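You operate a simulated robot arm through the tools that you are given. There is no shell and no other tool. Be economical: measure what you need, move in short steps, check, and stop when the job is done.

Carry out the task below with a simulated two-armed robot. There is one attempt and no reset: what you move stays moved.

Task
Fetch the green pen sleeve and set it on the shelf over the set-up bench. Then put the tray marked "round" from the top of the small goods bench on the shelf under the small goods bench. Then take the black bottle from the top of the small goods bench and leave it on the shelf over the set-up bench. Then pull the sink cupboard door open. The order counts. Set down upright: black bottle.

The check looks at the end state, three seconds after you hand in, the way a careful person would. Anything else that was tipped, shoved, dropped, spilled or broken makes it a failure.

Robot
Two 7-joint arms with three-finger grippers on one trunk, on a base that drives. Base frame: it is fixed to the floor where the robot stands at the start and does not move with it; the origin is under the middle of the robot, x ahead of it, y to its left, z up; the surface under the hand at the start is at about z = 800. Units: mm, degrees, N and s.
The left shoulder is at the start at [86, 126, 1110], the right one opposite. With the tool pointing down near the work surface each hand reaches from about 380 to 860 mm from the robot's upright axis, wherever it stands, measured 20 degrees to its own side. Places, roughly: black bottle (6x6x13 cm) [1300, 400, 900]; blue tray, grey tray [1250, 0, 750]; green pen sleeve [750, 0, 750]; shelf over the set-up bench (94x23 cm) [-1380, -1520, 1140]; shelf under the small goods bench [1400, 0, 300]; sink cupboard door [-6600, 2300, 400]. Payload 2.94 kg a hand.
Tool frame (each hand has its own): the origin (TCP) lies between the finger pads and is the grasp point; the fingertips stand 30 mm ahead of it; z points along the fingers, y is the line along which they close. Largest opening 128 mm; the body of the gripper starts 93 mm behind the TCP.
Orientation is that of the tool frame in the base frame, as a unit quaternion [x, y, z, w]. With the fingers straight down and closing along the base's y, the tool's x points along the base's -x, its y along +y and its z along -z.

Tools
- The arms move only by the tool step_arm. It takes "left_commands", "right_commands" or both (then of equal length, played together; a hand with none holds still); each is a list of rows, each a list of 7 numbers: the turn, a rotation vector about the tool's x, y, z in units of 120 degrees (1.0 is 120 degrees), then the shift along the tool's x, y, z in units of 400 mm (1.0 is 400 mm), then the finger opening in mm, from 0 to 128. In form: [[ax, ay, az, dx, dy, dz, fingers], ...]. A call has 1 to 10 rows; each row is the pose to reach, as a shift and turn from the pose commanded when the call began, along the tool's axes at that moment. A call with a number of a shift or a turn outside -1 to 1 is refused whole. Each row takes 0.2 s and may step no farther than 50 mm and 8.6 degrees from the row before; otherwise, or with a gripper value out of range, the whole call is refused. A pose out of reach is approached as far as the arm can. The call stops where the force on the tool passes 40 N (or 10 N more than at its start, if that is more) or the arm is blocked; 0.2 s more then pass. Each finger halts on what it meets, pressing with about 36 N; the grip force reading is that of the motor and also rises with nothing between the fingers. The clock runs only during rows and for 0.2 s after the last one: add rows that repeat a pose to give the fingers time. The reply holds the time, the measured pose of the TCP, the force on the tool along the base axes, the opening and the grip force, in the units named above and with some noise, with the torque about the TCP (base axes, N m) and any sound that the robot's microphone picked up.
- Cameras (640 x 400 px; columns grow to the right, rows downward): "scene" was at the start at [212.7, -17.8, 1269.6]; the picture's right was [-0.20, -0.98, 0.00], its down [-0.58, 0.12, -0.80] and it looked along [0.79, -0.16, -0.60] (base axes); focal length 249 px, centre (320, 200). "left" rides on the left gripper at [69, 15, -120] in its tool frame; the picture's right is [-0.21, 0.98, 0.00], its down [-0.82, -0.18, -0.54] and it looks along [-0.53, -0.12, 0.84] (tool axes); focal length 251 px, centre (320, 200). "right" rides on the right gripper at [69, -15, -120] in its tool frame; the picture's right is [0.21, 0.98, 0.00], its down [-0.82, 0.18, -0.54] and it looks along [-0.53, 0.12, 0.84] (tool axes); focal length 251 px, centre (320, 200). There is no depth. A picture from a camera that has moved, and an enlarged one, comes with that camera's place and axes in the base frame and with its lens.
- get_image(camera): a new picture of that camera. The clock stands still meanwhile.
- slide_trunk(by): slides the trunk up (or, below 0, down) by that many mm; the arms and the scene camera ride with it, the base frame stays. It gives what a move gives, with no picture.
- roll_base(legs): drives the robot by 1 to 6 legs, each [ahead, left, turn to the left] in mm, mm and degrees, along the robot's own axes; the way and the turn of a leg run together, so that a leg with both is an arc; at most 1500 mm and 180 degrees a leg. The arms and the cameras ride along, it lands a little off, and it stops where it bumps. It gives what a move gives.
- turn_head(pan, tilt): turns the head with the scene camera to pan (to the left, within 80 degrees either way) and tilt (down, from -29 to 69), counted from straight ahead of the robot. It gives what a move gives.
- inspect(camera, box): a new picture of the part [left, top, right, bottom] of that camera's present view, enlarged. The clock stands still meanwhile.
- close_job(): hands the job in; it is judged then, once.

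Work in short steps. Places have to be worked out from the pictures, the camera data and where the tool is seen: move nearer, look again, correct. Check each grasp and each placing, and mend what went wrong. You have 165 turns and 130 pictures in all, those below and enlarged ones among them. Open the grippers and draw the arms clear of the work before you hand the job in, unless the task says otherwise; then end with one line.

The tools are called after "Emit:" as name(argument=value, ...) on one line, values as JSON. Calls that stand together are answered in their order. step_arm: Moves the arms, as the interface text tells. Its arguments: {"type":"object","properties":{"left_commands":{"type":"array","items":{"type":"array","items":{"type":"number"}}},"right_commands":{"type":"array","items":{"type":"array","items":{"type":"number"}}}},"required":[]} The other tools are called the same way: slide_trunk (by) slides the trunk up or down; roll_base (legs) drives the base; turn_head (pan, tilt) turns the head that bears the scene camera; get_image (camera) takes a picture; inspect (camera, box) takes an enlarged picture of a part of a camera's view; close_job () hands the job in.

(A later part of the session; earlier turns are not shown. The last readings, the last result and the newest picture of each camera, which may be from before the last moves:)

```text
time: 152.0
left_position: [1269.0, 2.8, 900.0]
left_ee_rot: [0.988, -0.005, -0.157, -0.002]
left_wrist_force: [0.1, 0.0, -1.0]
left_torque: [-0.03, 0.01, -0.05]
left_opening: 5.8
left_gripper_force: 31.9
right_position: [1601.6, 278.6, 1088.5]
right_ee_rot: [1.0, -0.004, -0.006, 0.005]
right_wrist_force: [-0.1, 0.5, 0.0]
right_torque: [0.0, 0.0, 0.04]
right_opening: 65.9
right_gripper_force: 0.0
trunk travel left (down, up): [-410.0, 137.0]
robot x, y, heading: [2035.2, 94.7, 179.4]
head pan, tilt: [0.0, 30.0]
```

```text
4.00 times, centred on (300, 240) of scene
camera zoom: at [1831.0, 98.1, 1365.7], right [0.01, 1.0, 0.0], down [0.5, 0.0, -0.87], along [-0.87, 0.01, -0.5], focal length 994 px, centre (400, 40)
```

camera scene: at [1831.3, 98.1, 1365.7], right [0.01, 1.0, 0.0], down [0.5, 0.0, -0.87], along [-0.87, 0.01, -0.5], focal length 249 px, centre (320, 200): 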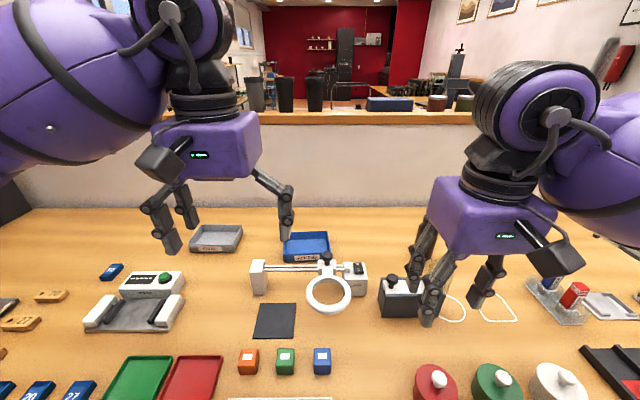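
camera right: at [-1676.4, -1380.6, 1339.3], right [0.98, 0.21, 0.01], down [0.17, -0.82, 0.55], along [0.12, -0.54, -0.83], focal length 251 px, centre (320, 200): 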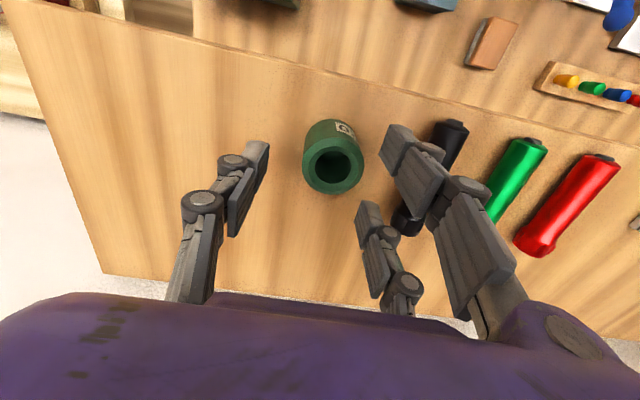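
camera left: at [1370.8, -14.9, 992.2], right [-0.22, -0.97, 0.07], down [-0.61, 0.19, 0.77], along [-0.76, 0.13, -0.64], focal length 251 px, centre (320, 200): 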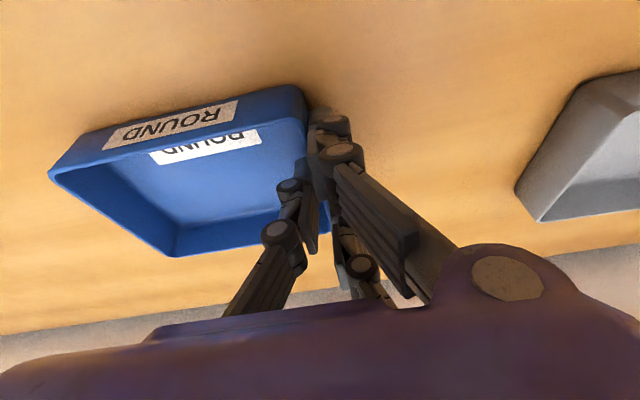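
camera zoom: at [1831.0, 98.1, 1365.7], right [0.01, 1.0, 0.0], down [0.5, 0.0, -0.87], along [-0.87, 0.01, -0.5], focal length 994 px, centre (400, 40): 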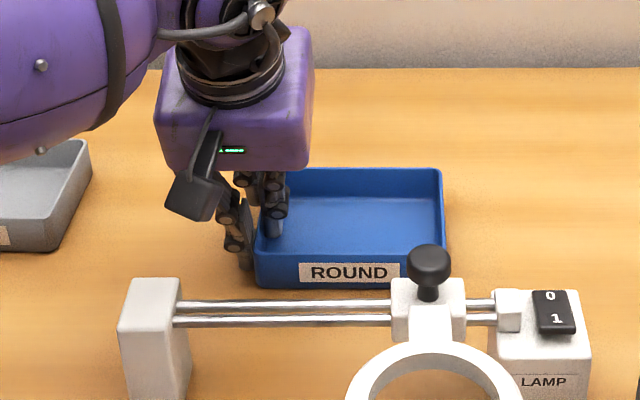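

The wall is pinched (5.8 mm, 32 N). I lift 30 mm and check.

Emit:
step_arm(left_commands=[[0, 0, 0, -0.008, 0, -0.024, 0], [0, 0, 0, -0.016, 0, -0.048, 0], [0, 0, 0, -0.024, 0, -0.073, 0], [0, 0, 0, -0.032, 0, -0.097, 0]])

Emit:
inspect(camera="scene", box=[220, 190, 380, 290])

```text
time: 153.0
left_position: [1267.6, 0.2, 941.5]
left_ee_rot: [0.988, -0.005, -0.156, -0.002]
left_wrist_force: [0.3, -0.4, -1.0]
left_torque: [-0.09, 0.01, 0.01]
left_opening: 6.1
left_gripper_force: 31.4
right_position: [1602.6, 276.9, 1087.9]
right_ee_rot: [1.0, -0.004, -0.006, 0.005]
right_wrist_force: [-0.5, 0.5, 0.4]
right_torque: [0.01, -0.03, -0.03]
right_opening: 66.1
right_gripper_force: 0.1
trunk travel left (down, up): [-410.0, 137.0]
robot x, y, heading: [2030.3, 96.1, 179.3]
head pan, tilt: [0.0, 30.0]
```

```text
4.00 times, centred on (300, 240) of scene
camera zoom: at [1831.1, 98.1, 1365.7], right [0.01, 1.0, 0.0], down [0.5, 0.0, -0.87], along [-0.87, 0.01, -0.5], focal length 994 px, centre (400, 40)
```

zoom: 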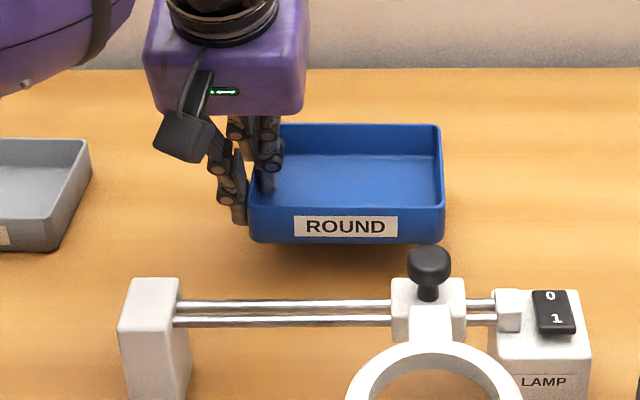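

The tray is lifted level. I raise it clear of the lamp and pull it back toward me.

Emit:
step_arm(left_commands=[[0, 0, 0, -0.037, 0, -0.115, 0], [0, 0, 0, -0.075, 0, -0.23, 0], [0, 0, 0, -0.112, 0, -0.345, 0], [0, 0, 0, -0.017, 0, -0.38, 0], [0, 0, 0, 0.081, 0, -0.412, 0], [0, 0, 0, 0.18, 0, -0.444, 0], [0, 0, 0, 0.278, 0, -0.476, 0], [0, 0, 0, 0.377, 0, -0.508, 0], [0, 0, 0, 0.476, 0, -0.54, 0], [0, 0, 0, 0.574, 0, -0.572, 0]])

Emit:
get_image(camera="scene")

```text
time: 155.2
left_position: [1562.8, -1.3, 1089.2]
left_ee_rot: [0.988, -0.005, -0.157, -0.001]
left_wrist_force: [0.0, 0.0, -0.9]
left_torque: [-0.08, -0.01, 0.0]
left_opening: 5.9
left_gripper_force: 31.3
right_position: [1603.1, 278.4, 1089.9]
right_ee_rot: [1.0, -0.005, -0.006, 0.005]
right_wrist_force: [-0.5, 0.0, -0.3]
right_torque: [-0.03, 0.02, -0.03]
right_opening: 65.8
right_gripper_force: 0.1
trunk travel left (down, up): [-410.0, 137.0]
robot x, y, heading: [2031.2, 95.8, 179.4]
head pan, tilt: [0.0, 30.0]
```

```text
69 pictures are left
camera scene: at [1831.9, 98.2, 1365.8], right [0.01, 1.0, 0.0], down [0.5, 0.0, -0.87], along [-0.87, 0.01, -0.5], focal length 249 px, centre (320, 200)
```

scene: 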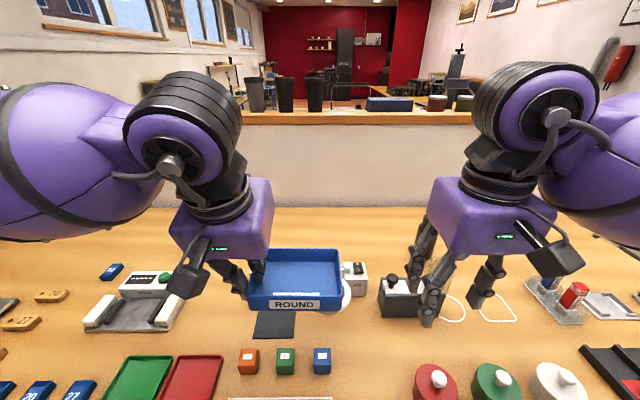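

I back off, shift left so the tray clears the middle leg (y ≈ 80), and raise the right hand so it stays above the bench when the trunk lowers.

Emit:
roll_base(legs=[[-420, 0, 0], [0, 245, 0]])

Emit:
step_arm(right_commands=[[0, 0, 0, 0, 0, -0.12, 66], [0, 0, 0, 0, 0, -0.24, 66], [0, 0, 0, 0, 0, -0.36, 66], [0, 0, 0, 0, 0, -0.48, 66], [0, 0, 0, 0, 0, -0.6, 66], [0, 0, 0, 0, 0, -0.72, 66]])

Emit:
turn_head(pan=10, tilt=45)

Emit:
get_image(camera="scene")

```text
time: 160.1
left_position: [1979.3, -241.1, 1088.8]
left_ee_rot: [0.987, -0.007, -0.158, -0.002]
left_wrist_force: [-0.7, -0.7, -1.4]
left_torque: [-0.06, -0.04, 0.04]
left_opening: 6.0
left_gripper_force: 31.8
right_position: [2022.1, 38.1, 1088.6]
right_ee_rot: [1.0, -0.005, -0.006, 0.005]
right_wrist_force: [-0.3, -0.2, 0.8]
right_torque: [0.02, 0.0, -0.02]
right_opening: 66.0
right_gripper_force: 0.1
trunk travel left (down, up): [-410.0, 137.0]
robot x, y, heading: [2453.2, -145.9, 179.5]
head pan, tilt: [0.0, 30.0]
```

```text
time: 161.5
left_position: [1980.9, -242.0, 1089.6]
left_ee_rot: [0.987, -0.007, -0.158, -0.001]
left_wrist_force: [0.1, 0.0, -0.9]
left_torque: [-0.06, 0.01, -0.02]
left_opening: 5.9
left_gripper_force: 31.6
right_position: [2029.0, 41.6, 1377.7]
right_ee_rot: [1.0, -0.005, -0.007, 0.006]
right_wrist_force: [0.4, -0.2, 0.7]
right_torque: [-0.01, 0.01, 0.02]
right_opening: 66.2
right_gripper_force: 0.0
trunk travel left (down, up): [-410.0, 137.0]
robot x, y, heading: [2448.9, -143.5, 179.5]
head pan, tilt: [0.0, 30.0]
```

```text
time: 162.3
left_position: [1979.9, -241.4, 1089.1]
left_ee_rot: [0.988, -0.007, -0.157, -0.002]
left_wrist_force: [0.9, 0.6, -0.3]
left_torque: [-0.1, -0.02, 0.02]
left_opening: 6.2
left_gripper_force: 32.2
right_position: [2027.3, 42.1, 1376.0]
right_ee_rot: [1.0, -0.006, -0.006, 0.006]
right_wrist_force: [0.5, -0.1, 0.6]
right_torque: [-0.01, -0.02, 0.02]
right_opening: 66.1
right_gripper_force: 0.2
trunk travel left (down, up): [-410.0, 137.0]
robot x, y, heading: [2449.9, -146.5, 179.3]
head pan, tilt: [10.0, 45.0]
```

```text
68 pictures are left
camera scene: at [2260.0, -157.0, 1343.0], right [-0.16, 0.99, 0.0], down [0.7, 0.11, -0.71], along [-0.7, -0.11, -0.71], focal length 249 px, centre (320, 200)
```

scene: 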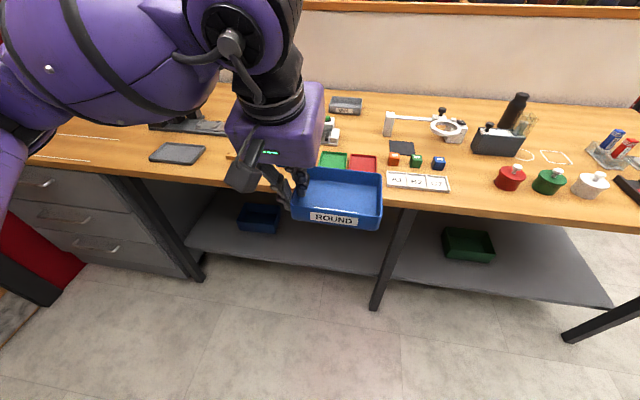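

Shelf space between y -530 and 20 is free, with the shelf front at x ≈ 1670 and z ≈ 310. I lower the trunk, then pitch the hand to about 34° and lower it in front of the bench.

Emit:
slide_trunk(by=-405)

Emit:
step_arm(left_commands=[[0, 0, 0, 0.02, 0, 0.1, 0], [0, -0.035, 0, 0.02, 0, 0.2, 0], [0, -0.07, 0, 0.02, 0, 0.3, 0], [0, -0.105, 0, 0.02, 0, 0.4, 0], [0, -0.135, 0, 0.02, 0, 0.5, 0], [0, -0.135, 0, 0.02, 0, 0.58, 0]])

Emit:
get_image(camera="scene")

```text
refused: -405 is not a number from -400 to 400
```

```text
time: 163.7
left_position: [1913.3, -239.5, 863.4]
left_ee_rot: [0.956, -0.006, -0.295, -0.002]
left_wrist_force: [1.2, -0.2, -1.2]
left_torque: [-0.09, -0.04, -0.01]
left_opening: 5.8
left_gripper_force: 31.5
right_position: [2026.3, 43.1, 1375.9]
right_ee_rot: [1.0, -0.005, -0.005, 0.005]
right_wrist_force: [-0.4, -0.3, -0.3]
right_torque: [0.02, -0.03, 0.0]
right_opening: 65.9
right_gripper_force: 0.0
trunk travel left (down, up): [-410.0, 137.0]
robot x, y, heading: [2452.5, -150.0, 179.4]
head pan, tilt: [10.0, 45.0]
```

```text
67 pictures are left
camera scene: at [2259.8, -157.2, 1343.0], right [-0.16, 0.99, 0.0], down [0.7, 0.11, -0.71], along [-0.7, -0.11, -0.71], focal length 249 px, centre (320, 200)
```

scene: 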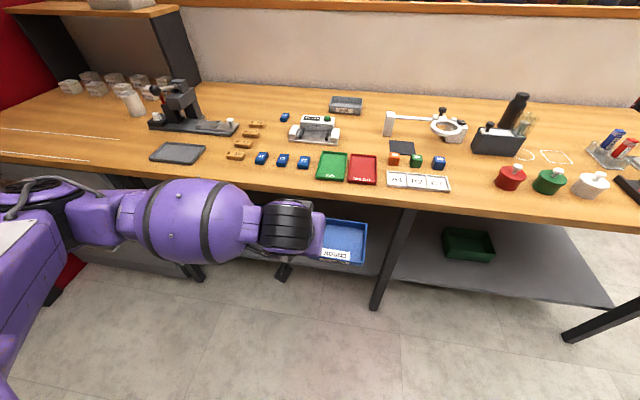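

The slide was refused as too big, but the arm move is fine and clear of the bench by about 100 mm. I lower the trunk 390 now.

Emit:
slide_trunk(by=-390)

Emit:
get_image(camera="scene")

Emit:
get_image(camera="left")

```text
time: 167.4
left_position: [1908.2, -239.9, 452.7]
left_ee_rot: [0.965, -0.007, -0.262, -0.002]
left_wrist_force: [-0.1, 0.0, -1.1]
left_torque: [-0.08, 0.0, -0.02]
left_opening: 5.9
left_gripper_force: 31.9
right_position: [1895.1, 42.4, 863.5]
right_ee_rot: [0.987, -0.006, 0.158, 0.007]
right_wrist_force: [-1.2, -0.1, -0.2]
right_torque: [0.01, -0.01, 0.02]
right_opening: 65.8
right_gripper_force: 0.0
trunk travel left (down, up): [-20.0, 527.0]
robot x, y, heading: [2451.9, -145.9, 179.2]
head pan, tilt: [10.0, 45.0]
```

```text
66 pictures are left
camera scene: at [2138.3, -155.9, 934.7], right [-0.16, 0.99, 0.0], down [0.7, 0.11, -0.71], along [-0.7, -0.11, -0.71], focal length 249 px, centre (320, 200)
```

scene: 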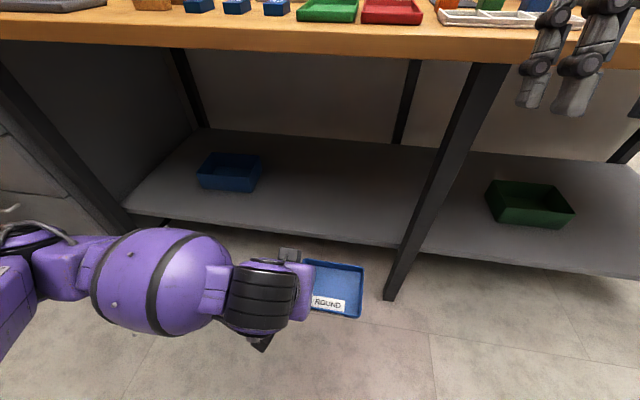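

```text
65 pictures are left
camera left: at [2029.0, -257.3, 520.6], right [-0.2, -0.97, 0.11], down [-0.43, 0.19, 0.88], along [-0.88, 0.13, -0.46], focal length 251 px, centre (320, 200)
```

left: 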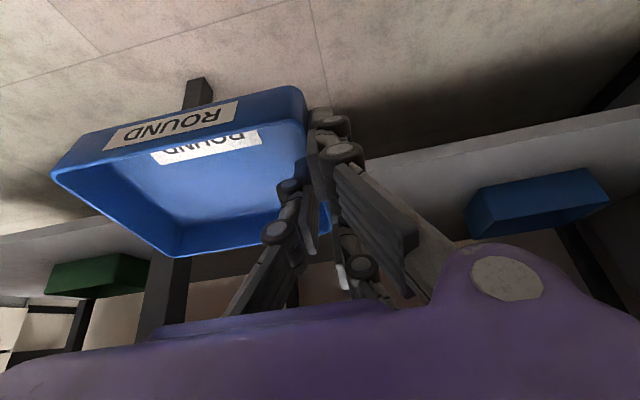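

Lowering leaned things a bit: the right hand dropped to z 863, level with the bench edge. I raise and straighten it before driving in.

Emit:
step_arm(right_commands=[[0, -0.04, 0, 0.03, 0, -0.1, 66], [0, -0.08, 0, 0.065, 0, -0.2, 66], [0, -0.12, 0, 0.1, 0, -0.3, 66], [0, -0.15, 0, 0.13, 0, -0.4, 66]])

```text
time: 168.4
left_position: [1908.2, -239.2, 452.9]
left_ee_rot: [0.965, -0.007, -0.263, -0.003]
left_wrist_force: [0.5, 0.4, -0.6]
left_torque: [-0.08, -0.03, 0.01]
left_opening: 6.5
left_gripper_force: 31.7
right_position: [1890.0, 11.3, 920.7]
right_ee_rot: [1.0, -0.006, 0.004, 0.009]
right_wrist_force: [0.7, 0.8, 0.0]
right_torque: [-0.01, 0.01, -0.02]
right_opening: 66.1
right_gripper_force: 0.1
right hand out of reach, approached as far as the arm can: row 1, 2, 3, 4
trunk travel left (down, up): [-20.0, 527.0]
robot x, y, heading: [2450.8, -146.3, 179.0]
head pan, tilt: [10.0, 45.0]
```

The right hand can't go higher, so I'll pull it back 160 mm instead, where it will stay short of the bench edge.

Emit:
step_arm(right_commands=[[0, 0, 0, 0.1, -0.03, 0, 66], [0, 0, 0, 0.2, -0.06, 0, 66], [0, 0, 0, 0.3, -0.09, 0, 66], [0, 0, 0, 0.4, -0.12, 0, 66]])

```text
time: 169.4
left_position: [1909.4, -240.3, 452.8]
left_ee_rot: [0.965, -0.008, -0.262, -0.003]
left_wrist_force: [-0.2, -0.5, -0.9]
left_torque: [-0.1, 0.01, -0.01]
left_opening: 6.0
left_gripper_force: 31.8
right_position: [2047.5, 40.5, 903.0]
right_ee_rot: [1.0, -0.006, 0.0, 0.007]
right_wrist_force: [0.4, 0.8, 0.2]
right_torque: [-0.03, -0.01, 0.0]
right_opening: 66.1
right_gripper_force: 0.0
right hand out of reach, approached as far as the arm can: row 1, 2, 3, 4
trunk travel left (down, up): [-20.0, 527.0]
robot x, y, heading: [2449.8, -142.4, 179.4]
head pan, tilt: [10.0, 45.0]
```

I drive 180 mm forward, then look.

Emit:
roll_base(legs=[[180, 0, 0]])

Emit:
get_image(camera="scene")

Emit:
get_image(camera="left")

```text
time: 170.9
left_position: [1727.6, -237.2, 452.3]
left_ee_rot: [0.965, -0.008, -0.263, -0.003]
left_wrist_force: [-0.5, 0.8, -1.7]
left_torque: [-0.09, -0.04, 0.04]
left_opening: 5.8
left_gripper_force: 31.9
right_position: [1864.6, 42.3, 901.4]
right_ee_rot: [1.0, -0.007, 0.002, 0.007]
right_wrist_force: [-0.5, -0.4, 0.1]
right_torque: [0.01, -0.04, -0.02]
right_opening: 66.2
right_gripper_force: 0.1
trunk travel left (down, up): [-20.0, 527.0]
robot x, y, heading: [2273.8, -141.9, 179.2]
head pan, tilt: [10.0, 45.0]
```

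```text
64 pictures are left
camera scene: at [1956.4, -153.4, 934.6], right [-0.16, 0.99, 0.0], down [0.7, 0.11, -0.71], along [-0.7, -0.11, -0.71], focal length 249 px, centre (320, 200)
```

scene: 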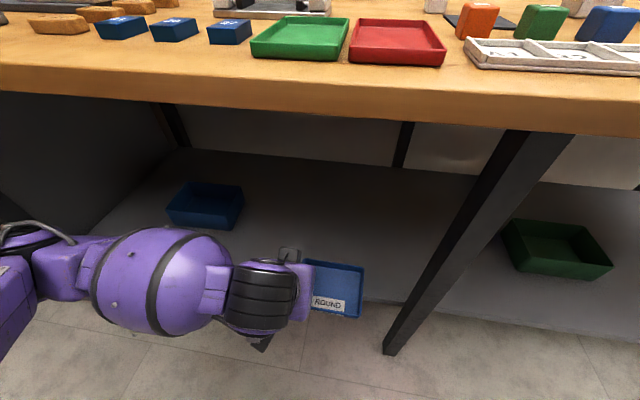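

```text
63 pictures are left
camera left: at [1847.3, -254.8, 520.3], right [-0.2, -0.97, 0.11], down [-0.43, 0.19, 0.88], along [-0.88, 0.13, -0.46], focal length 251 px, centre (320, 200)
```

left: 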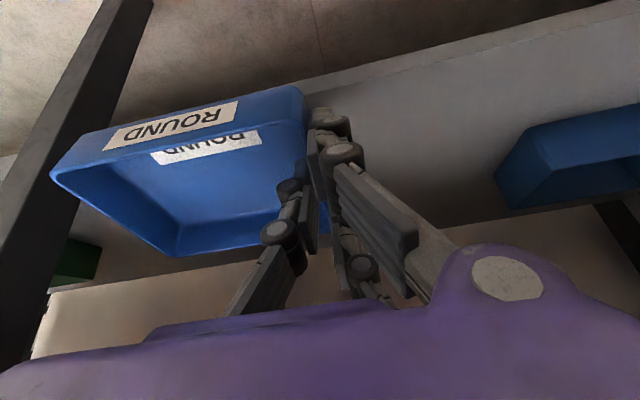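

The shelf is at z ≈ 300 with its front edge at x ≈ 1670. I extend the tray 130 mm over the shelf, then lower partway.

Emit:
step_arm(left_commands=[[0, 0, 0, -0.093, 0, 0.055, 0], [0, 0, 0, -0.187, 0, 0.11, 0], [0, 0, 0, -0.28, 0, 0.1645, 0], [0, 0, 0, -0.24, 0, 0.235, 0], [0, 0, 0, -0.2, 0, 0.305, 0]])

Emit:
get_image(camera="left")

Emit:
get_image(camera="scene")

```text
time: 172.1
left_position: [1596.3, -233.5, 387.4]
left_ee_rot: [0.965, -0.007, -0.262, -0.003]
left_wrist_force: [-0.4, -0.1, -1.1]
left_torque: [-0.08, 0.01, 0.04]
left_opening: 5.9
left_gripper_force: 31.3
right_position: [1865.0, 42.0, 902.8]
right_ee_rot: [1.0, -0.007, 0.002, 0.007]
right_wrist_force: [0.0, -0.1, 0.2]
right_torque: [0.01, 0.01, -0.01]
right_opening: 66.1
right_gripper_force: 0.1
trunk travel left (down, up): [-20.0, 527.0]
robot x, y, heading: [2269.1, -143.3, 179.4]
head pan, tilt: [10.0, 45.0]
```

```text
62 pictures are left
camera left: at [1716.6, -251.7, 455.4], right [-0.2, -0.97, 0.11], down [-0.43, 0.19, 0.88], along [-0.88, 0.13, -0.46], focal length 251 px, centre (320, 200)
```

left: 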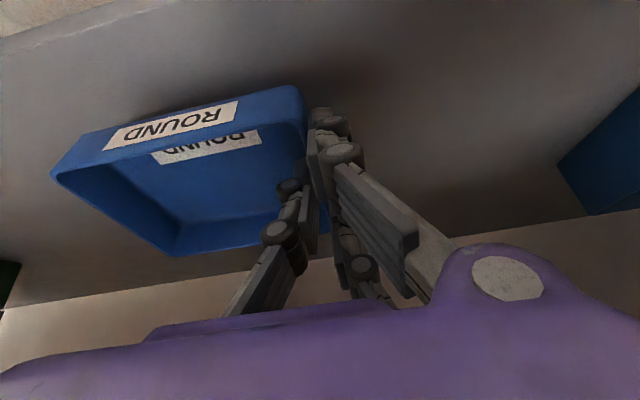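

```text
61 pictures are left
camera scene: at [1956.6, -153.5, 934.7], right [-0.16, 0.99, 0.0], down [0.7, 0.11, -0.71], along [-0.7, -0.11, -0.71], focal length 249 px, centre (320, 200)
```

scene: 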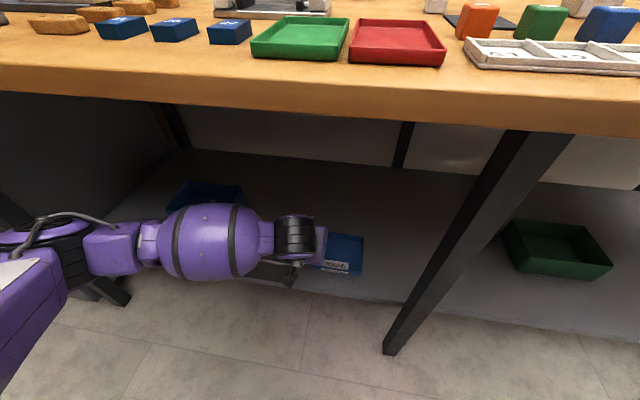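

The arm comes in low from the side, so there's room above the hand. I rotate the pitch back to 18° so the tray is level before lowering.

Emit:
step_arm(left_commands=[[0, 0.035, 0, 0, 0, 0, 0], [0, 0.07, 0, 0, 0, 0, 0], [0, 0.104, 0, 0, 0, 0, 0], [0, 0.104, 0, 0, 0, 0, 0]])

```text
time: 173.1
left_position: [1597.9, -235.6, 388.9]
left_ee_rot: [0.988, -0.006, -0.155, -0.002]
left_wrist_force: [0.1, 0.8, -1.6]
left_torque: [-0.08, -0.03, 0.03]
left_opening: 5.9
left_gripper_force: 31.4
right_position: [1865.3, 42.1, 902.5]
right_ee_rot: [1.0, -0.007, 0.002, 0.006]
right_wrist_force: [0.4, -0.1, -0.4]
right_torque: [0.01, -0.01, 0.02]
right_opening: 66.0
right_gripper_force: 0.0
trunk travel left (down, up): [-20.0, 527.0]
robot x, y, heading: [2269.2, -146.1, 179.2]
head pan, tilt: [10.0, 45.0]
```

Now I lower 38 mm in small steps.

Emit:
step_arm(left_commands=[[0, 0, 0, 0.0077, 0, 0.0238, 0], [0, 0, 0, 0.0155, 0, 0.0476, 0], [0, 0, 0, 0.0232, 0, 0.0713, 0], [0, 0, 0, 0.027, 0, 0.083, 0], [0, 0, 0, 0.0295, 0, 0.0903, 0]])

```text
time: 174.3
left_position: [1597.2, -234.0, 349.5]
left_ee_rot: [0.988, -0.008, -0.155, -0.002]
left_wrist_force: [-0.2, 0.1, -1.9]
left_torque: [-0.12, -0.05, -0.02]
left_opening: 5.9
left_gripper_force: 31.4
right_position: [1865.8, 42.3, 903.5]
right_ee_rot: [1.0, -0.006, 0.003, 0.007]
right_wrist_force: [-0.5, 0.3, 0.1]
right_torque: [0.0, -0.01, -0.05]
right_opening: 65.8
right_gripper_force: 0.0
trunk travel left (down, up): [-20.0, 527.0]
robot x, y, heading: [2270.2, -143.8, 179.4]
head pan, tilt: [10.0, 45.0]
```

No contact yet; I keep lowering in 4 mm steps.

Emit:
step_arm(left_commands=[[0, 0, 0, 0.0031, 0, 0.0095, 0], [0, 0, 0, 0.0062, 0, 0.019, 0], [0, 0, 0, 0.0093, 0, 0.0285, 0]])

Emit:
get_image(camera="left")

```text
time: 175.1
left_position: [1597.1, -235.4, 337.4]
left_ee_rot: [0.988, -0.007, -0.155, -0.003]
left_wrist_force: [-1.3, -0.1, -1.3]
left_torque: [-0.09, -0.01, -0.01]
left_opening: 5.7
left_gripper_force: 31.5
right_position: [1865.3, 43.5, 904.5]
right_ee_rot: [1.0, -0.007, 0.001, 0.007]
right_wrist_force: [-0.9, -0.4, 0.4]
right_torque: [-0.01, -0.01, 0.01]
right_opening: 65.8
right_gripper_force: 0.0
trunk travel left (down, up): [-20.0, 527.0]
robot x, y, heading: [2268.2, -141.2, 179.3]
head pan, tilt: [10.0, 45.0]
```

```text
60 pictures are left
camera left: at [1698.9, -252.9, 430.5], right [-0.22, -0.97, 0.06], down [-0.61, 0.19, 0.77], along [-0.76, 0.13, -0.64], focal length 251 px, centre (320, 200)
```

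left: 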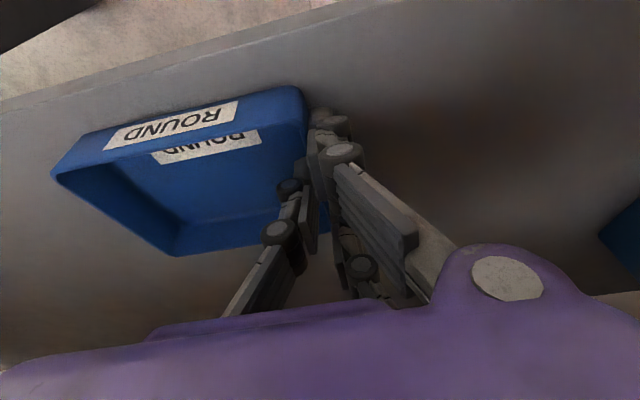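

Still free. I continue down.

Emit:
step_arm(left_commands=[[0, 0, 0, 0.0031, 0, 0.0095, 0], [0, 0, 0, 0.0062, 0, 0.019, 0], [0, 0, 0, 0.0093, 0, 0.0285, 0], [0, 0, 0, 0.0124, 0, 0.038, 0], [0, 0, 0, 0.0155, 0, 0.0475, 0]])

```text
time: 175.9
left_position: [1593.1, -233.5, 333.3]
left_ee_rot: [0.987, -0.007, -0.16, -0.004]
left_wrist_force: [3.6, -0.6, 15.0]
left_torque: [-0.08, -0.39, -0.03]
left_opening: 6.1
left_gripper_force: 31.7
right_position: [1866.8, 40.8, 903.4]
right_ee_rot: [1.0, -0.007, 0.001, 0.007]
right_wrist_force: [-0.3, -0.1, 0.0]
right_torque: [-0.02, -0.04, -0.02]
right_opening: 65.7
right_gripper_force: 0.1
trunk travel left (down, up): [-20.0, 527.0]
robot x, y, heading: [2270.7, -144.3, 179.3]
head pan, tilt: [10.0, 45.0]
stopped in row 3 (left hand): the force on the tool passed its limit at 46 N (the readings are from after the stop); the commanded pose is now the measured one
```

Contact at z ≈ 333, force 15 N. I open wide and lift a little.

Emit:
step_arm(left_commands=[[0, 0, 0, -0.001, 0, -0.003, 8], [0, 0, 0, -0.002, 0, -0.006, 20], [0, 0, 0, -0.002, 0, -0.006, 40], [0, 0, 0, -0.002, 0, -0.006, 50], [0, 0, 0, -0.012, 0, -0.038, 50], [0, 0, 0, -0.035, 0, -0.11, 50], [0, 0, 0, -0.06, 0, -0.19, 50]])

Emit:
get_image(camera="left")

Emit:
get_image(camera="scene")

```text
time: 177.5
left_position: [1599.0, -233.7, 410.5]
left_ee_rot: [0.987, -0.007, -0.158, -0.003]
left_wrist_force: [-0.5, -0.1, -1.0]
left_torque: [0.0, -0.01, 0.01]
left_opening: 50.2
left_gripper_force: 0.1
right_position: [1864.8, 42.3, 903.2]
right_ee_rot: [1.0, -0.008, 0.0, 0.008]
right_wrist_force: [-0.3, 0.5, 0.1]
right_torque: [0.01, -0.01, -0.02]
right_opening: 65.8
right_gripper_force: 0.0
trunk travel left (down, up): [-20.0, 527.0]
robot x, y, heading: [2271.7, -140.2, 179.3]
head pan, tilt: [10.0, 45.0]
```

```text
59 pictures are left
camera left: at [1700.4, -251.4, 502.9], right [-0.22, -0.97, 0.06], down [-0.61, 0.19, 0.77], along [-0.76, 0.13, -0.63], focal length 251 px, centre (320, 200)
```

left: 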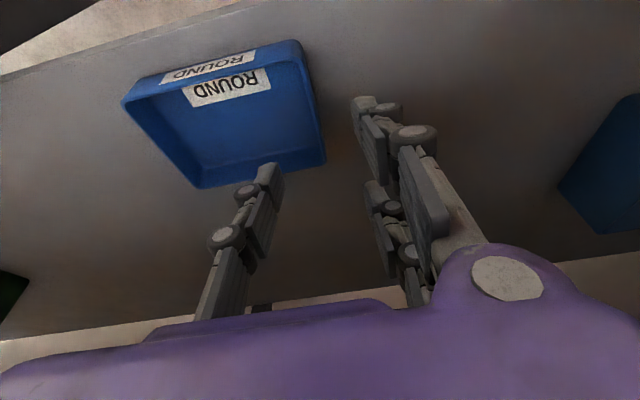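

```text
58 pictures are left
camera scene: at [1957.2, -153.8, 934.8], right [-0.16, 0.99, 0.0], down [0.7, 0.11, -0.71], along [-0.7, -0.11, -0.71], focal length 249 px, centre (320, 200)
```

scene: 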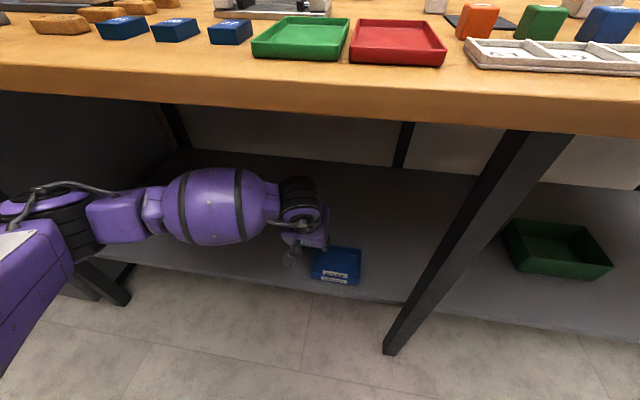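

The tray is flat on the shelf. I back straight out and raise the trunk again.

Emit:
roll_base(legs=[[-270, 0, 0]])

Emit:
slide_trunk(by=390)

Emit:
turn_head(pan=-10, tilt=35)

Emit:
get_image(camera="scene")

```text
time: 179.4
left_position: [1872.3, -239.2, 411.0]
left_ee_rot: [0.987, -0.005, -0.159, -0.002]
left_wrist_force: [-0.5, -0.1, 0.3]
left_torque: [0.01, 0.02, -0.01]
left_opening: 50.0
left_gripper_force: 0.0
right_position: [2137.5, 37.9, 903.7]
right_ee_rot: [1.0, -0.005, 0.001, 0.006]
right_wrist_force: [-0.4, -0.9, -0.2]
right_torque: [0.01, 0.04, 0.02]
right_opening: 66.2
right_gripper_force: 0.0
trunk travel left (down, up): [-20.0, 527.0]
robot x, y, heading: [2543.6, -145.4, 179.6]
head pan, tilt: [10.0, 45.0]
```

```text
time: 183.2
left_position: [1870.8, -239.2, 799.4]
left_ee_rot: [0.987, -0.005, -0.158, -0.002]
left_wrist_force: [0.1, -0.9, 0.7]
left_torque: [-0.02, 0.01, 0.02]
left_opening: 50.1
left_gripper_force: 0.0
right_position: [2138.7, 35.8, 1293.2]
right_ee_rot: [1.0, -0.005, 0.002, 0.008]
right_wrist_force: [0.0, 0.4, 0.1]
right_torque: [0.02, -0.03, 0.0]
right_opening: 66.0
right_gripper_force: 0.1
trunk travel left (down, up): [-410.0, 137.0]
robot x, y, heading: [2541.8, -146.3, 179.4]
head pan, tilt: [10.0, 45.0]
```

```text
time: 184.0
left_position: [1870.3, -237.9, 801.3]
left_ee_rot: [0.987, -0.006, -0.159, -0.003]
left_wrist_force: [-0.7, 0.1, 1.0]
left_torque: [0.01, 0.0, -0.01]
left_opening: 50.1
left_gripper_force: 0.1
right_position: [2137.6, 38.2, 1292.8]
right_ee_rot: [1.0, -0.005, 0.001, 0.007]
right_wrist_force: [-0.8, -0.6, -0.6]
right_torque: [0.01, -0.03, -0.02]
right_opening: 66.4
right_gripper_force: 0.0
trunk travel left (down, up): [-410.0, 137.0]
robot x, y, heading: [2542.9, -148.0, 179.5]
head pan, tilt: [-10.0, 35.0]
```

```text
57 pictures are left
camera scene: at [2346.1, -129.1, 1357.8], right [0.18, 0.98, 0.0], down [0.56, -0.1, -0.82], along [-0.81, 0.15, -0.57], focal length 249 px, centre (320, 200)
```

scene: 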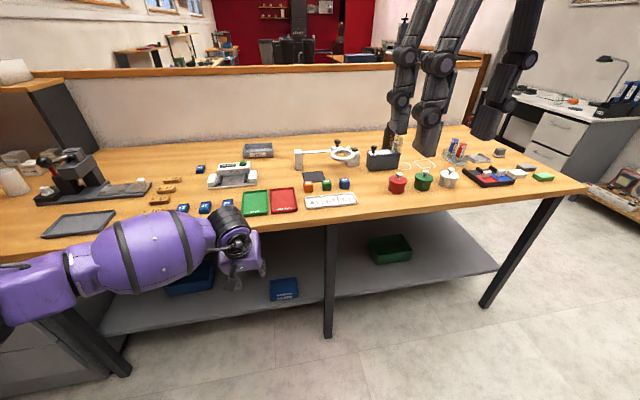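

The tray is in place. Now for the bottle (about [1276, 400]): first I raise the left hand well above bench level, then shift over.

Emit:
step_arm(left_commands=[[0, 0.0, 0, -0.038, 0, -0.117, 60], [0, 0.0, 0, -0.076, 0, -0.234, 60], [0, 0.0, 0, -0.114, 0, -0.351, 60], [0, 0.05, 0, -0.152, 0, -0.468, 60], [0, 0.1, 0, -0.19, 0, -0.585, 60], [0, 0.15, 0, -0.228, 0, -0.7, 60]])

Emit:
roll_base(legs=[[0, -395, 0], [500, 0, 0]])

Emit:
get_image(camera="scene")

Emit:
get_image(camera="right")

```text
time: 185.4
left_position: [1870.4, -236.2, 1095.2]
left_ee_rot: [1.0, -0.007, 0.0, -0.002]
left_wrist_force: [0.8, -0.5, -0.8]
left_torque: [0.0, -0.03, 0.01]
left_opening: 60.3
left_gripper_force: 0.0
right_position: [2137.8, 37.6, 1293.8]
right_ee_rot: [1.0, -0.006, 0.001, 0.007]
right_wrist_force: [-0.3, -0.9, -0.1]
right_torque: [-0.03, 0.02, -0.01]
right_opening: 66.3
right_gripper_force: 0.1
trunk travel left (down, up): [-410.0, 137.0]
robot x, y, heading: [2543.4, -145.7, 179.4]
head pan, tilt: [-10.0, 35.0]
```

```text
time: 191.9
left_position: [1389.3, 135.4, 1094.7]
left_ee_rot: [1.0, 0.008, -0.003, -0.002]
left_wrist_force: [0.6, 0.5, -0.7]
left_torque: [0.01, 0.0, -0.02]
left_opening: 59.5
left_gripper_force: 0.1
right_position: [1650.6, 417.6, 1292.9]
right_ee_rot: [1.0, 0.007, 0.001, 0.006]
right_wrist_force: [0.0, 0.4, -0.7]
right_torque: [-0.02, 0.01, 0.01]
right_opening: 65.8
right_gripper_force: 0.1
trunk travel left (down, up): [-410.0, 137.0]
robot x, y, heading: [2061.7, 244.2, -179.0]
head pan, tilt: [-10.0, 35.0]
```

```text
56 pictures are left
camera scene: at [1863.1, 256.5, 1357.9], right [0.16, 0.99, 0.0], down [0.57, -0.09, -0.82], along [-0.81, 0.13, -0.57], focal length 249 px, centre (320, 200)
```

scene: 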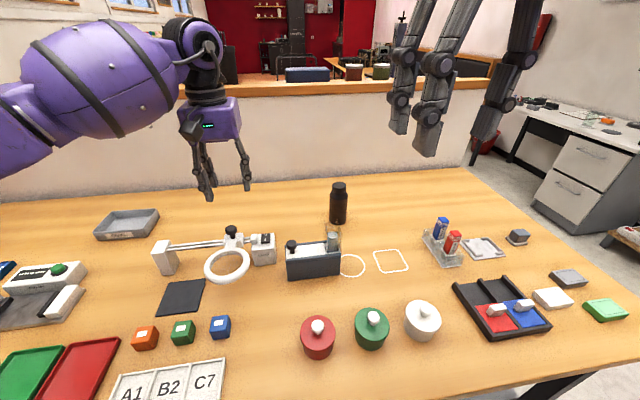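

```text
55 pictures are left
camera right: at [1719.4, 435.4, 1413.3], right [0.23, -0.97, 0.01], down [-0.82, -0.19, 0.54], along [-0.52, -0.14, -0.84], focal length 251 px, centre (320, 200)
```

right: 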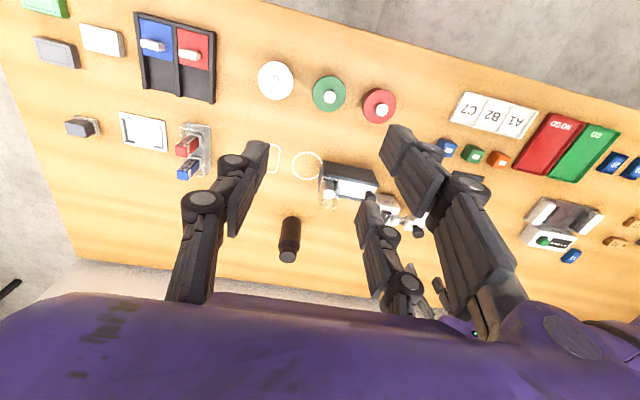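

The bottle stands at about [1283, 402], top z ≈ 990. I bring the right hand to hover above it with fingers open.

Emit:
step_arm(right_commands=[[0, 0, 0, -0.102, 0.002, 0.055, 80], [0, 0, 0, -0.204, 0.005, 0.11, 100], [0, 0, 0, -0.306, 0.008, 0.165, 100], [0, 0, 0, -0.408, 0.01, 0.22, 100], [0, 0, 0, -0.51, 0.013, 0.275, 100], [0, 0, 0, -0.612, 0.015, 0.33, 100], [0, 0, 0, -0.715, 0.018, 0.385, 100], [0, 0, 0, -0.818, 0.02, 0.44, 100], [0, 0, 0, -0.92, 0.023, 0.49, 100]])

Emit:
get_image(camera="right")

Emit:
inspect(camera="scene", box=[240, 110, 440, 290])

```text
time: 193.9
left_position: [1388.5, 134.5, 1093.5]
left_ee_rot: [1.0, 0.008, -0.002, -0.002]
left_wrist_force: [-0.6, 0.0, -0.1]
left_torque: [0.01, -0.05, 0.01]
left_opening: 59.8
left_gripper_force: 0.0
right_position: [1278.6, 398.8, 1096.1]
right_ee_rot: [1.0, 0.009, 0.002, 0.005]
right_wrist_force: [-0.7, 0.1, -0.2]
right_torque: [-0.02, -0.01, 0.0]
right_opening: 99.8
right_gripper_force: 0.1
trunk travel left (down, up): [-410.0, 137.0]
robot x, y, heading: [2061.1, 246.0, -179.0]
head pan, tilt: [-10.0, 35.0]
```

```text
54 pictures are left
camera right: at [1347.6, 416.7, 1216.2], right [0.23, -0.97, 0.01], down [-0.82, -0.19, 0.54], along [-0.52, -0.14, -0.84], focal length 251 px, centre (320, 200)
```

right: 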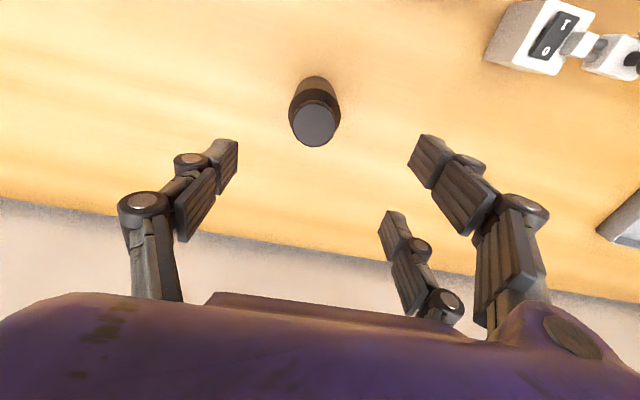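

```text
2.22 times, centred on (340, 200) of scene
camera zoom: at [1861.5, 254.8, 1357.7], right [0.15, 0.99, 0.0], down [0.57, -0.09, -0.82], along [-0.81, 0.13, -0.57], focal length 552 px, centre (276, 200)
```

zoom: 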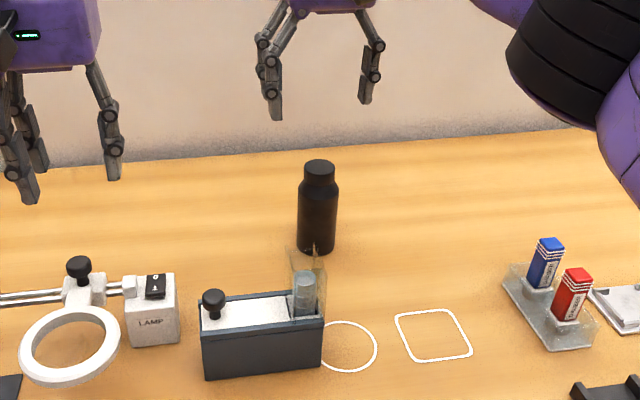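

The cap centre is at [1285, 402]. I correct by 6 mm and 3 mm, and descend around the bottle.

Emit:
step_arm(right_commands=[[0, 0, 0, 0.015, -0.008, 0.08, 100], [0, 0, 0, 0.015, -0.008, 0.18, 100], [0, 0, 0, 0.015, -0.008, 0.28, 100], [0, 0, 0, 0.015, -0.008, 0.38, 100], [0, 0, 0, 0.015, -0.008, 0.44, 100], [0, 0, 0, 0.015, -0.008, 0.44, 100]])

Emit:
get_image(camera="right")

```text
time: 195.3
left_position: [1389.9, 135.7, 1094.6]
left_ee_rot: [1.0, 0.008, -0.003, -0.001]
left_wrist_force: [-0.6, 0.2, 0.3]
left_torque: [0.02, 0.01, -0.02]
left_opening: 60.0
left_gripper_force: 0.0
right_position: [1287.7, 398.2, 921.2]
right_ee_rot: [1.0, 0.008, 0.001, 0.007]
right_wrist_force: [-1.0, 0.6, 0.1]
right_torque: [0.01, -0.01, -0.03]
right_opening: 99.9
right_gripper_force: 0.1
trunk travel left (down, up): [-410.0, 137.0]
robot x, y, heading: [2060.8, 247.5, -178.9]
head pan, tilt: [-10.0, 35.0]
```

```text
52 pictures are left
camera right: at [1356.3, 417.6, 1041.1], right [0.23, -0.97, 0.01], down [-0.82, -0.19, 0.54], along [-0.52, -0.14, -0.84], focal length 251 px, centre (320, 200)
```

right: 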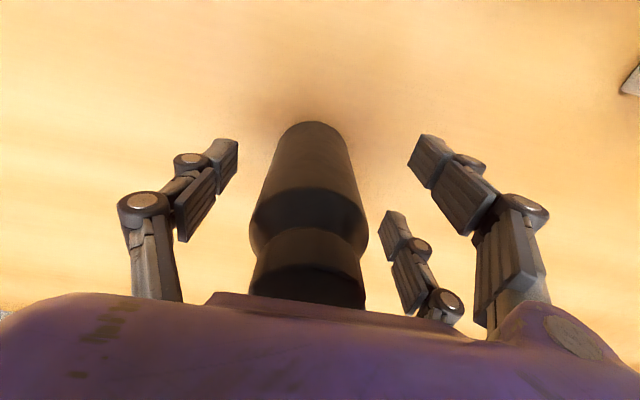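

The bottle sits about 5 mm toward +y of centre. I adjust and close gradually.

Emit:
step_arm(right_commands=[[0, 0, 0, 0, -0.013, 0, 95], [0, 0, 0, 0, -0.013, 0, 80], [0, 0, 0, 0, -0.013, 0, 72], [0, 0, 0, 0, -0.013, 0, 66], [0, 0, 0, 0, -0.013, 0, 60], [0, 0, 0, 0, -0.013, 0, 54], [0, 0, 0, 0, -0.013, 0, 45], [0, 0, 0, 0, -0.013, 0, 25], [0, 0, 0, 0, -0.013, 0, 5], [0, 0, 0, 0, -0.013, 0, 5]])

Emit:
get_image(camera="right")

```text
time: 197.5
left_position: [1390.3, 135.7, 1094.4]
left_ee_rot: [1.0, 0.008, -0.003, -0.002]
left_wrist_force: [0.4, 1.4, -0.7]
left_torque: [-0.03, 0.04, -0.02]
left_opening: 59.8
left_gripper_force: 0.0
right_position: [1287.6, 404.9, 920.6]
right_ee_rot: [1.0, 0.008, 0.001, 0.007]
right_wrist_force: [-0.2, -0.4, 0.8]
right_torque: [0.05, 0.03, 0.02]
right_opening: 50.2
right_gripper_force: 36.0
trunk travel left (down, up): [-410.0, 137.0]
robot x, y, heading: [2058.3, 247.5, -178.6]
head pan, tilt: [-10.0, 35.0]
```

```text
51 pictures are left
camera right: at [1356.1, 423.2, 1041.5], right [0.23, -0.97, 0.01], down [-0.82, -0.19, 0.54], along [-0.52, -0.14, -0.84], focal length 251 px, centre (320, 200)
```

right: 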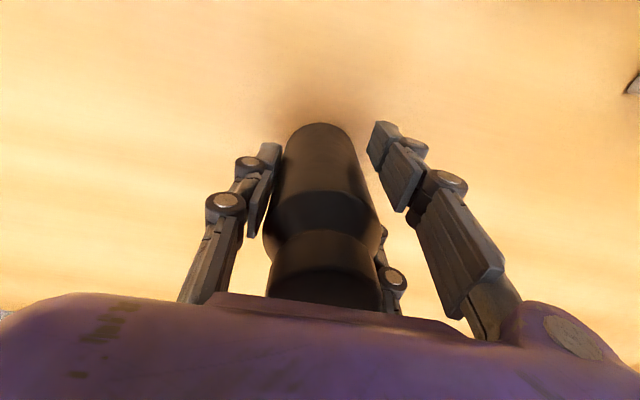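

It's held at 50 mm, 36 N. I test-lift 20 mm.

Emit:
step_arm(right_commands=[[0, 0, 0, 0, 0, -0.015, 5], [0, 0, 0, 0, 0, -0.03, 5], [0, 0, 0, 0, 0, -0.05, 5], [0, 0, 0, 0, 0, -0.05, 5]])

Emit:
inspect(camera="scene", box=[240, 110, 440, 290])

Emit:
get_image(camera="right")

```text
time: 198.5
left_position: [1390.1, 135.8, 1095.0]
left_ee_rot: [1.0, 0.008, -0.003, -0.001]
left_wrist_force: [-0.6, 0.2, 0.0]
left_torque: [0.01, 0.01, 0.02]
left_opening: 59.7
left_gripper_force: 0.1
right_position: [1288.5, 406.5, 941.1]
right_ee_rot: [1.0, 0.008, 0.002, 0.006]
right_wrist_force: [-0.5, 0.3, -2.1]
right_torque: [-0.01, 0.0, -0.04]
right_opening: 50.0
right_gripper_force: 36.2
trunk travel left (down, up): [-410.0, 137.0]
robot x, y, heading: [2062.2, 246.8, -179.0]
head pan, tilt: [-10.0, 35.0]
```

```text
2.22 times, centred on (340, 200) of scene
camera zoom: at [1862.7, 256.5, 1357.8], right [0.16, 0.99, 0.0], down [0.57, -0.09, -0.82], along [-0.81, 0.13, -0.57], focal length 552 px, centre (276, 200)
```

zoom: 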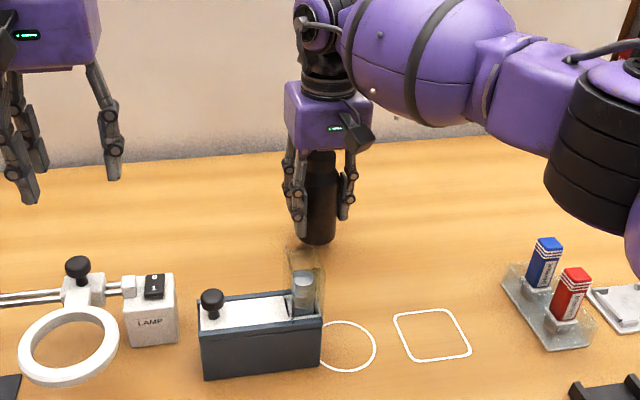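

```text
49 pictures are left
camera right: at [1357.2, 424.5, 1061.1], right [0.23, -0.97, 0.01], down [-0.82, -0.19, 0.54], along [-0.52, -0.14, -0.84], focal length 251 px, centre (320, 200)
```

right: 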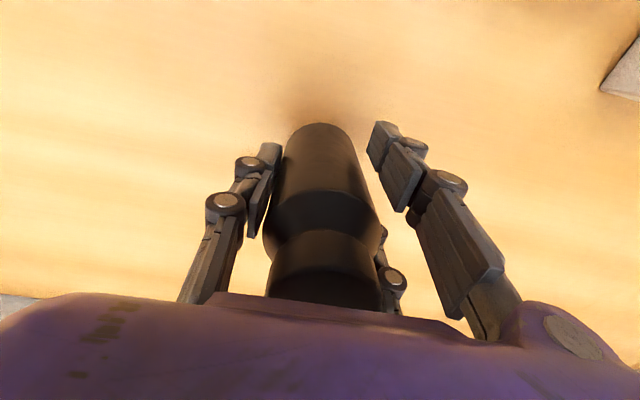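

The bottle is secure and upright. I lift 200 mm and draw it back.

Emit:
step_arm(right_commands=[[0, 0, 0, 0, 0, -0.1, 5], [0, 0, 0, 0, 0, -0.2, 5], [0, 0, 0, 0, 0, -0.3, 5], [0, 0, 0, 0, 0, -0.4, 5], [0, 0, 0, 0.08, 0, -0.48, 5], [0, 0, 0, 0.19, 0, -0.5, 5], [0, 0, 0, 0.3, 0, -0.5, 5], [0, 0, 0, 0.41, 0, -0.5, 5], [0, 0, 0, 0.52, 0, -0.5, 5], [0, 0, 0, 0.63, 0, -0.5, 5]])

Emit:
step_arm(left_commands=[[0, 0, 0, 0.1, 0, -0.05, 60], [0, 0, 0, 0.2, 0, -0.1, 60], [0, 0, 0, 0.3, 0, -0.15, 60], [0, 0, 0, 0.4, 0, -0.2, 60], [0, 0, 0, 0.5, 0, -0.25, 60]])

Emit:
slide_trunk(by=130)

Emit:
get_image(camera="scene")

```text
time: 200.7
left_position: [1390.9, 136.5, 1094.8]
left_ee_rot: [1.0, 0.008, -0.003, -0.002]
left_wrist_force: [0.6, -1.0, 0.1]
left_torque: [0.01, 0.0, -0.04]
left_opening: 60.1
left_gripper_force: 0.1
right_position: [1543.5, 412.4, 1139.3]
right_ee_rot: [1.0, 0.008, 0.002, 0.008]
right_wrist_force: [0.1, 0.3, -0.9]
right_torque: [-0.01, 0.04, -0.01]
right_opening: 50.1
right_gripper_force: 36.0
trunk travel left (down, up): [-410.0, 137.0]
robot x, y, heading: [2059.4, 246.7, -178.7]
head pan, tilt: [-10.0, 35.0]
```

```text
time: 201.9
left_position: [1594.7, 139.9, 1194.2]
left_ee_rot: [1.0, 0.008, -0.003, -0.002]
left_wrist_force: [0.2, -0.7, -0.4]
left_torque: [-0.03, -0.01, -0.01]
left_opening: 60.2
left_gripper_force: 0.1
right_position: [1541.7, 412.7, 1140.5]
right_ee_rot: [1.0, 0.007, 0.002, 0.007]
right_wrist_force: [1.1, -0.2, -0.7]
right_torque: [-0.01, 0.0, 0.0]
right_opening: 50.1
right_gripper_force: 36.2
trunk travel left (down, up): [-410.0, 137.0]
robot x, y, heading: [2060.0, 246.2, -179.2]
head pan, tilt: [-10.0, 35.0]
```

```text
time: 203.5
left_position: [1589.5, 138.6, 1321.1]
left_ee_rot: [1.0, 0.008, 0.0, -0.002]
left_wrist_force: [-0.4, -0.6, 0.1]
left_torque: [0.0, -0.03, 0.03]
left_opening: 60.1
left_gripper_force: 0.0
right_position: [1539.6, 414.1, 1268.5]
right_ee_rot: [1.0, 0.008, 0.002, 0.007]
right_wrist_force: [0.0, 0.3, -0.4]
right_torque: [-0.02, -0.02, 0.0]
right_opening: 50.1
right_gripper_force: 35.6
trunk travel left (down, up): [-540.0, 7.0]
robot x, y, heading: [2057.7, 247.7, -179.0]
head pan, tilt: [-10.0, 35.0]
```

```text
48 pictures are left
camera scene: at [1958.1, 258.4, 1505.2], right [0.16, 0.99, 0.0], down [0.57, -0.09, -0.82], along [-0.81, 0.13, -0.57], focal length 249 px, centre (320, 200)
```

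scene: 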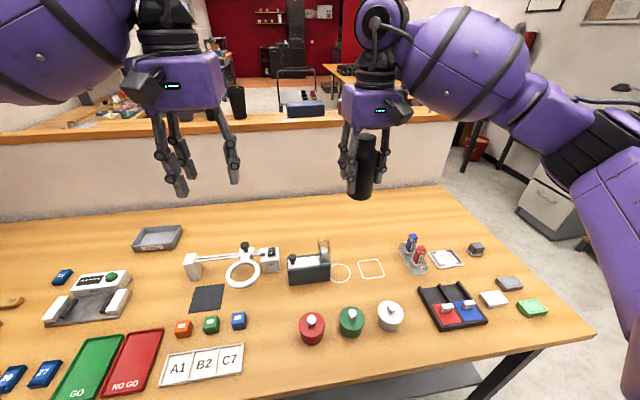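

The path back is known. I back off, turn to +y and retrace the route in stages.

Emit:
roll_base(legs=[[-240, 0, 0], [0, 0, -91], [1240, 0, 0]])

```text
time: 215.1
left_position: [2181.9, 1983.2, 1323.5]
left_ee_rot: [0.708, -0.706, 0.0, -0.003]
left_wrist_force: [0.5, 0.0, 0.1]
left_torque: [-0.03, 0.0, 0.0]
left_opening: 60.0
left_gripper_force: 0.1
right_position: [2456.9, 2029.7, 1271.9]
right_ee_rot: [0.709, -0.705, -0.005, 0.006]
right_wrist_force: [-0.6, -0.4, -1.2]
right_torque: [0.01, -0.02, -0.03]
right_opening: 49.9
right_gripper_force: 36.3
trunk travel left (down, up): [-540.0, 7.0]
robot x, y, heading: [2278.9, 1516.1, 90.4]
head pan, tilt: [-10.0, 35.0]
```

Good. Next I turn left to -x and drive along the passage.

Emit:
roll_base(legs=[[0, 0, 89.6], [1250, 0, 0]])

Emit:
turn_head(pan=0, tilt=30)

Emit:
get_image(camera="scene")

```text
time: 225.3
left_position: [566.3, 1344.7, 1323.7]
left_ee_rot: [1.0, 0.021, -0.003, -0.002]
left_wrist_force: [-0.4, -0.4, 0.4]
left_torque: [-0.03, -0.02, -0.01]
left_opening: 60.0
left_gripper_force: 0.0
right_position: [509.8, 1617.4, 1270.7]
right_ee_rot: [1.0, 0.023, 0.0, 0.006]
right_wrist_force: [0.2, 0.4, -0.4]
right_torque: [0.01, 0.05, 0.0]
right_opening: 50.2
right_gripper_force: 35.8
trunk travel left (down, up): [-540.0, 7.0]
robot x, y, heading: [1035.6, 1465.7, -177.5]
head pan, tilt: [-10.0, 35.0]
```

```text
time: 226.0
left_position: [566.0, 1344.6, 1323.5]
left_ee_rot: [1.0, 0.021, -0.002, -0.002]
left_wrist_force: [-0.4, -0.6, 0.4]
left_torque: [-0.01, -0.03, -0.01]
left_opening: 59.9
left_gripper_force: 0.0
right_position: [509.0, 1617.0, 1270.1]
right_ee_rot: [1.0, 0.022, 0.003, 0.007]
right_wrist_force: [-0.2, -0.3, -1.9]
right_torque: [-0.01, -0.04, 0.04]
right_opening: 50.1
right_gripper_force: 36.3
trunk travel left (down, up): [-540.0, 7.0]
robot x, y, heading: [1029.9, 1464.6, -177.3]
head pan, tilt: [0.0, 30.0]
```

```text
47 pictures are left
camera scene: at [928.7, 1459.4, 1513.2], right [-0.05, 1.0, 0.0], down [0.5, 0.02, -0.87], along [-0.86, -0.04, -0.5], focal length 249 px, centre (320, 200)
```

scene: 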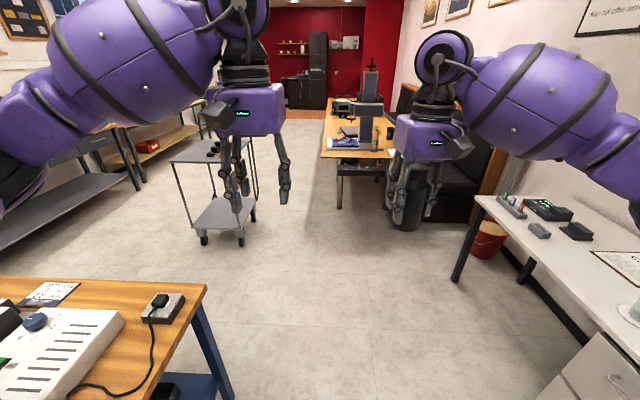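

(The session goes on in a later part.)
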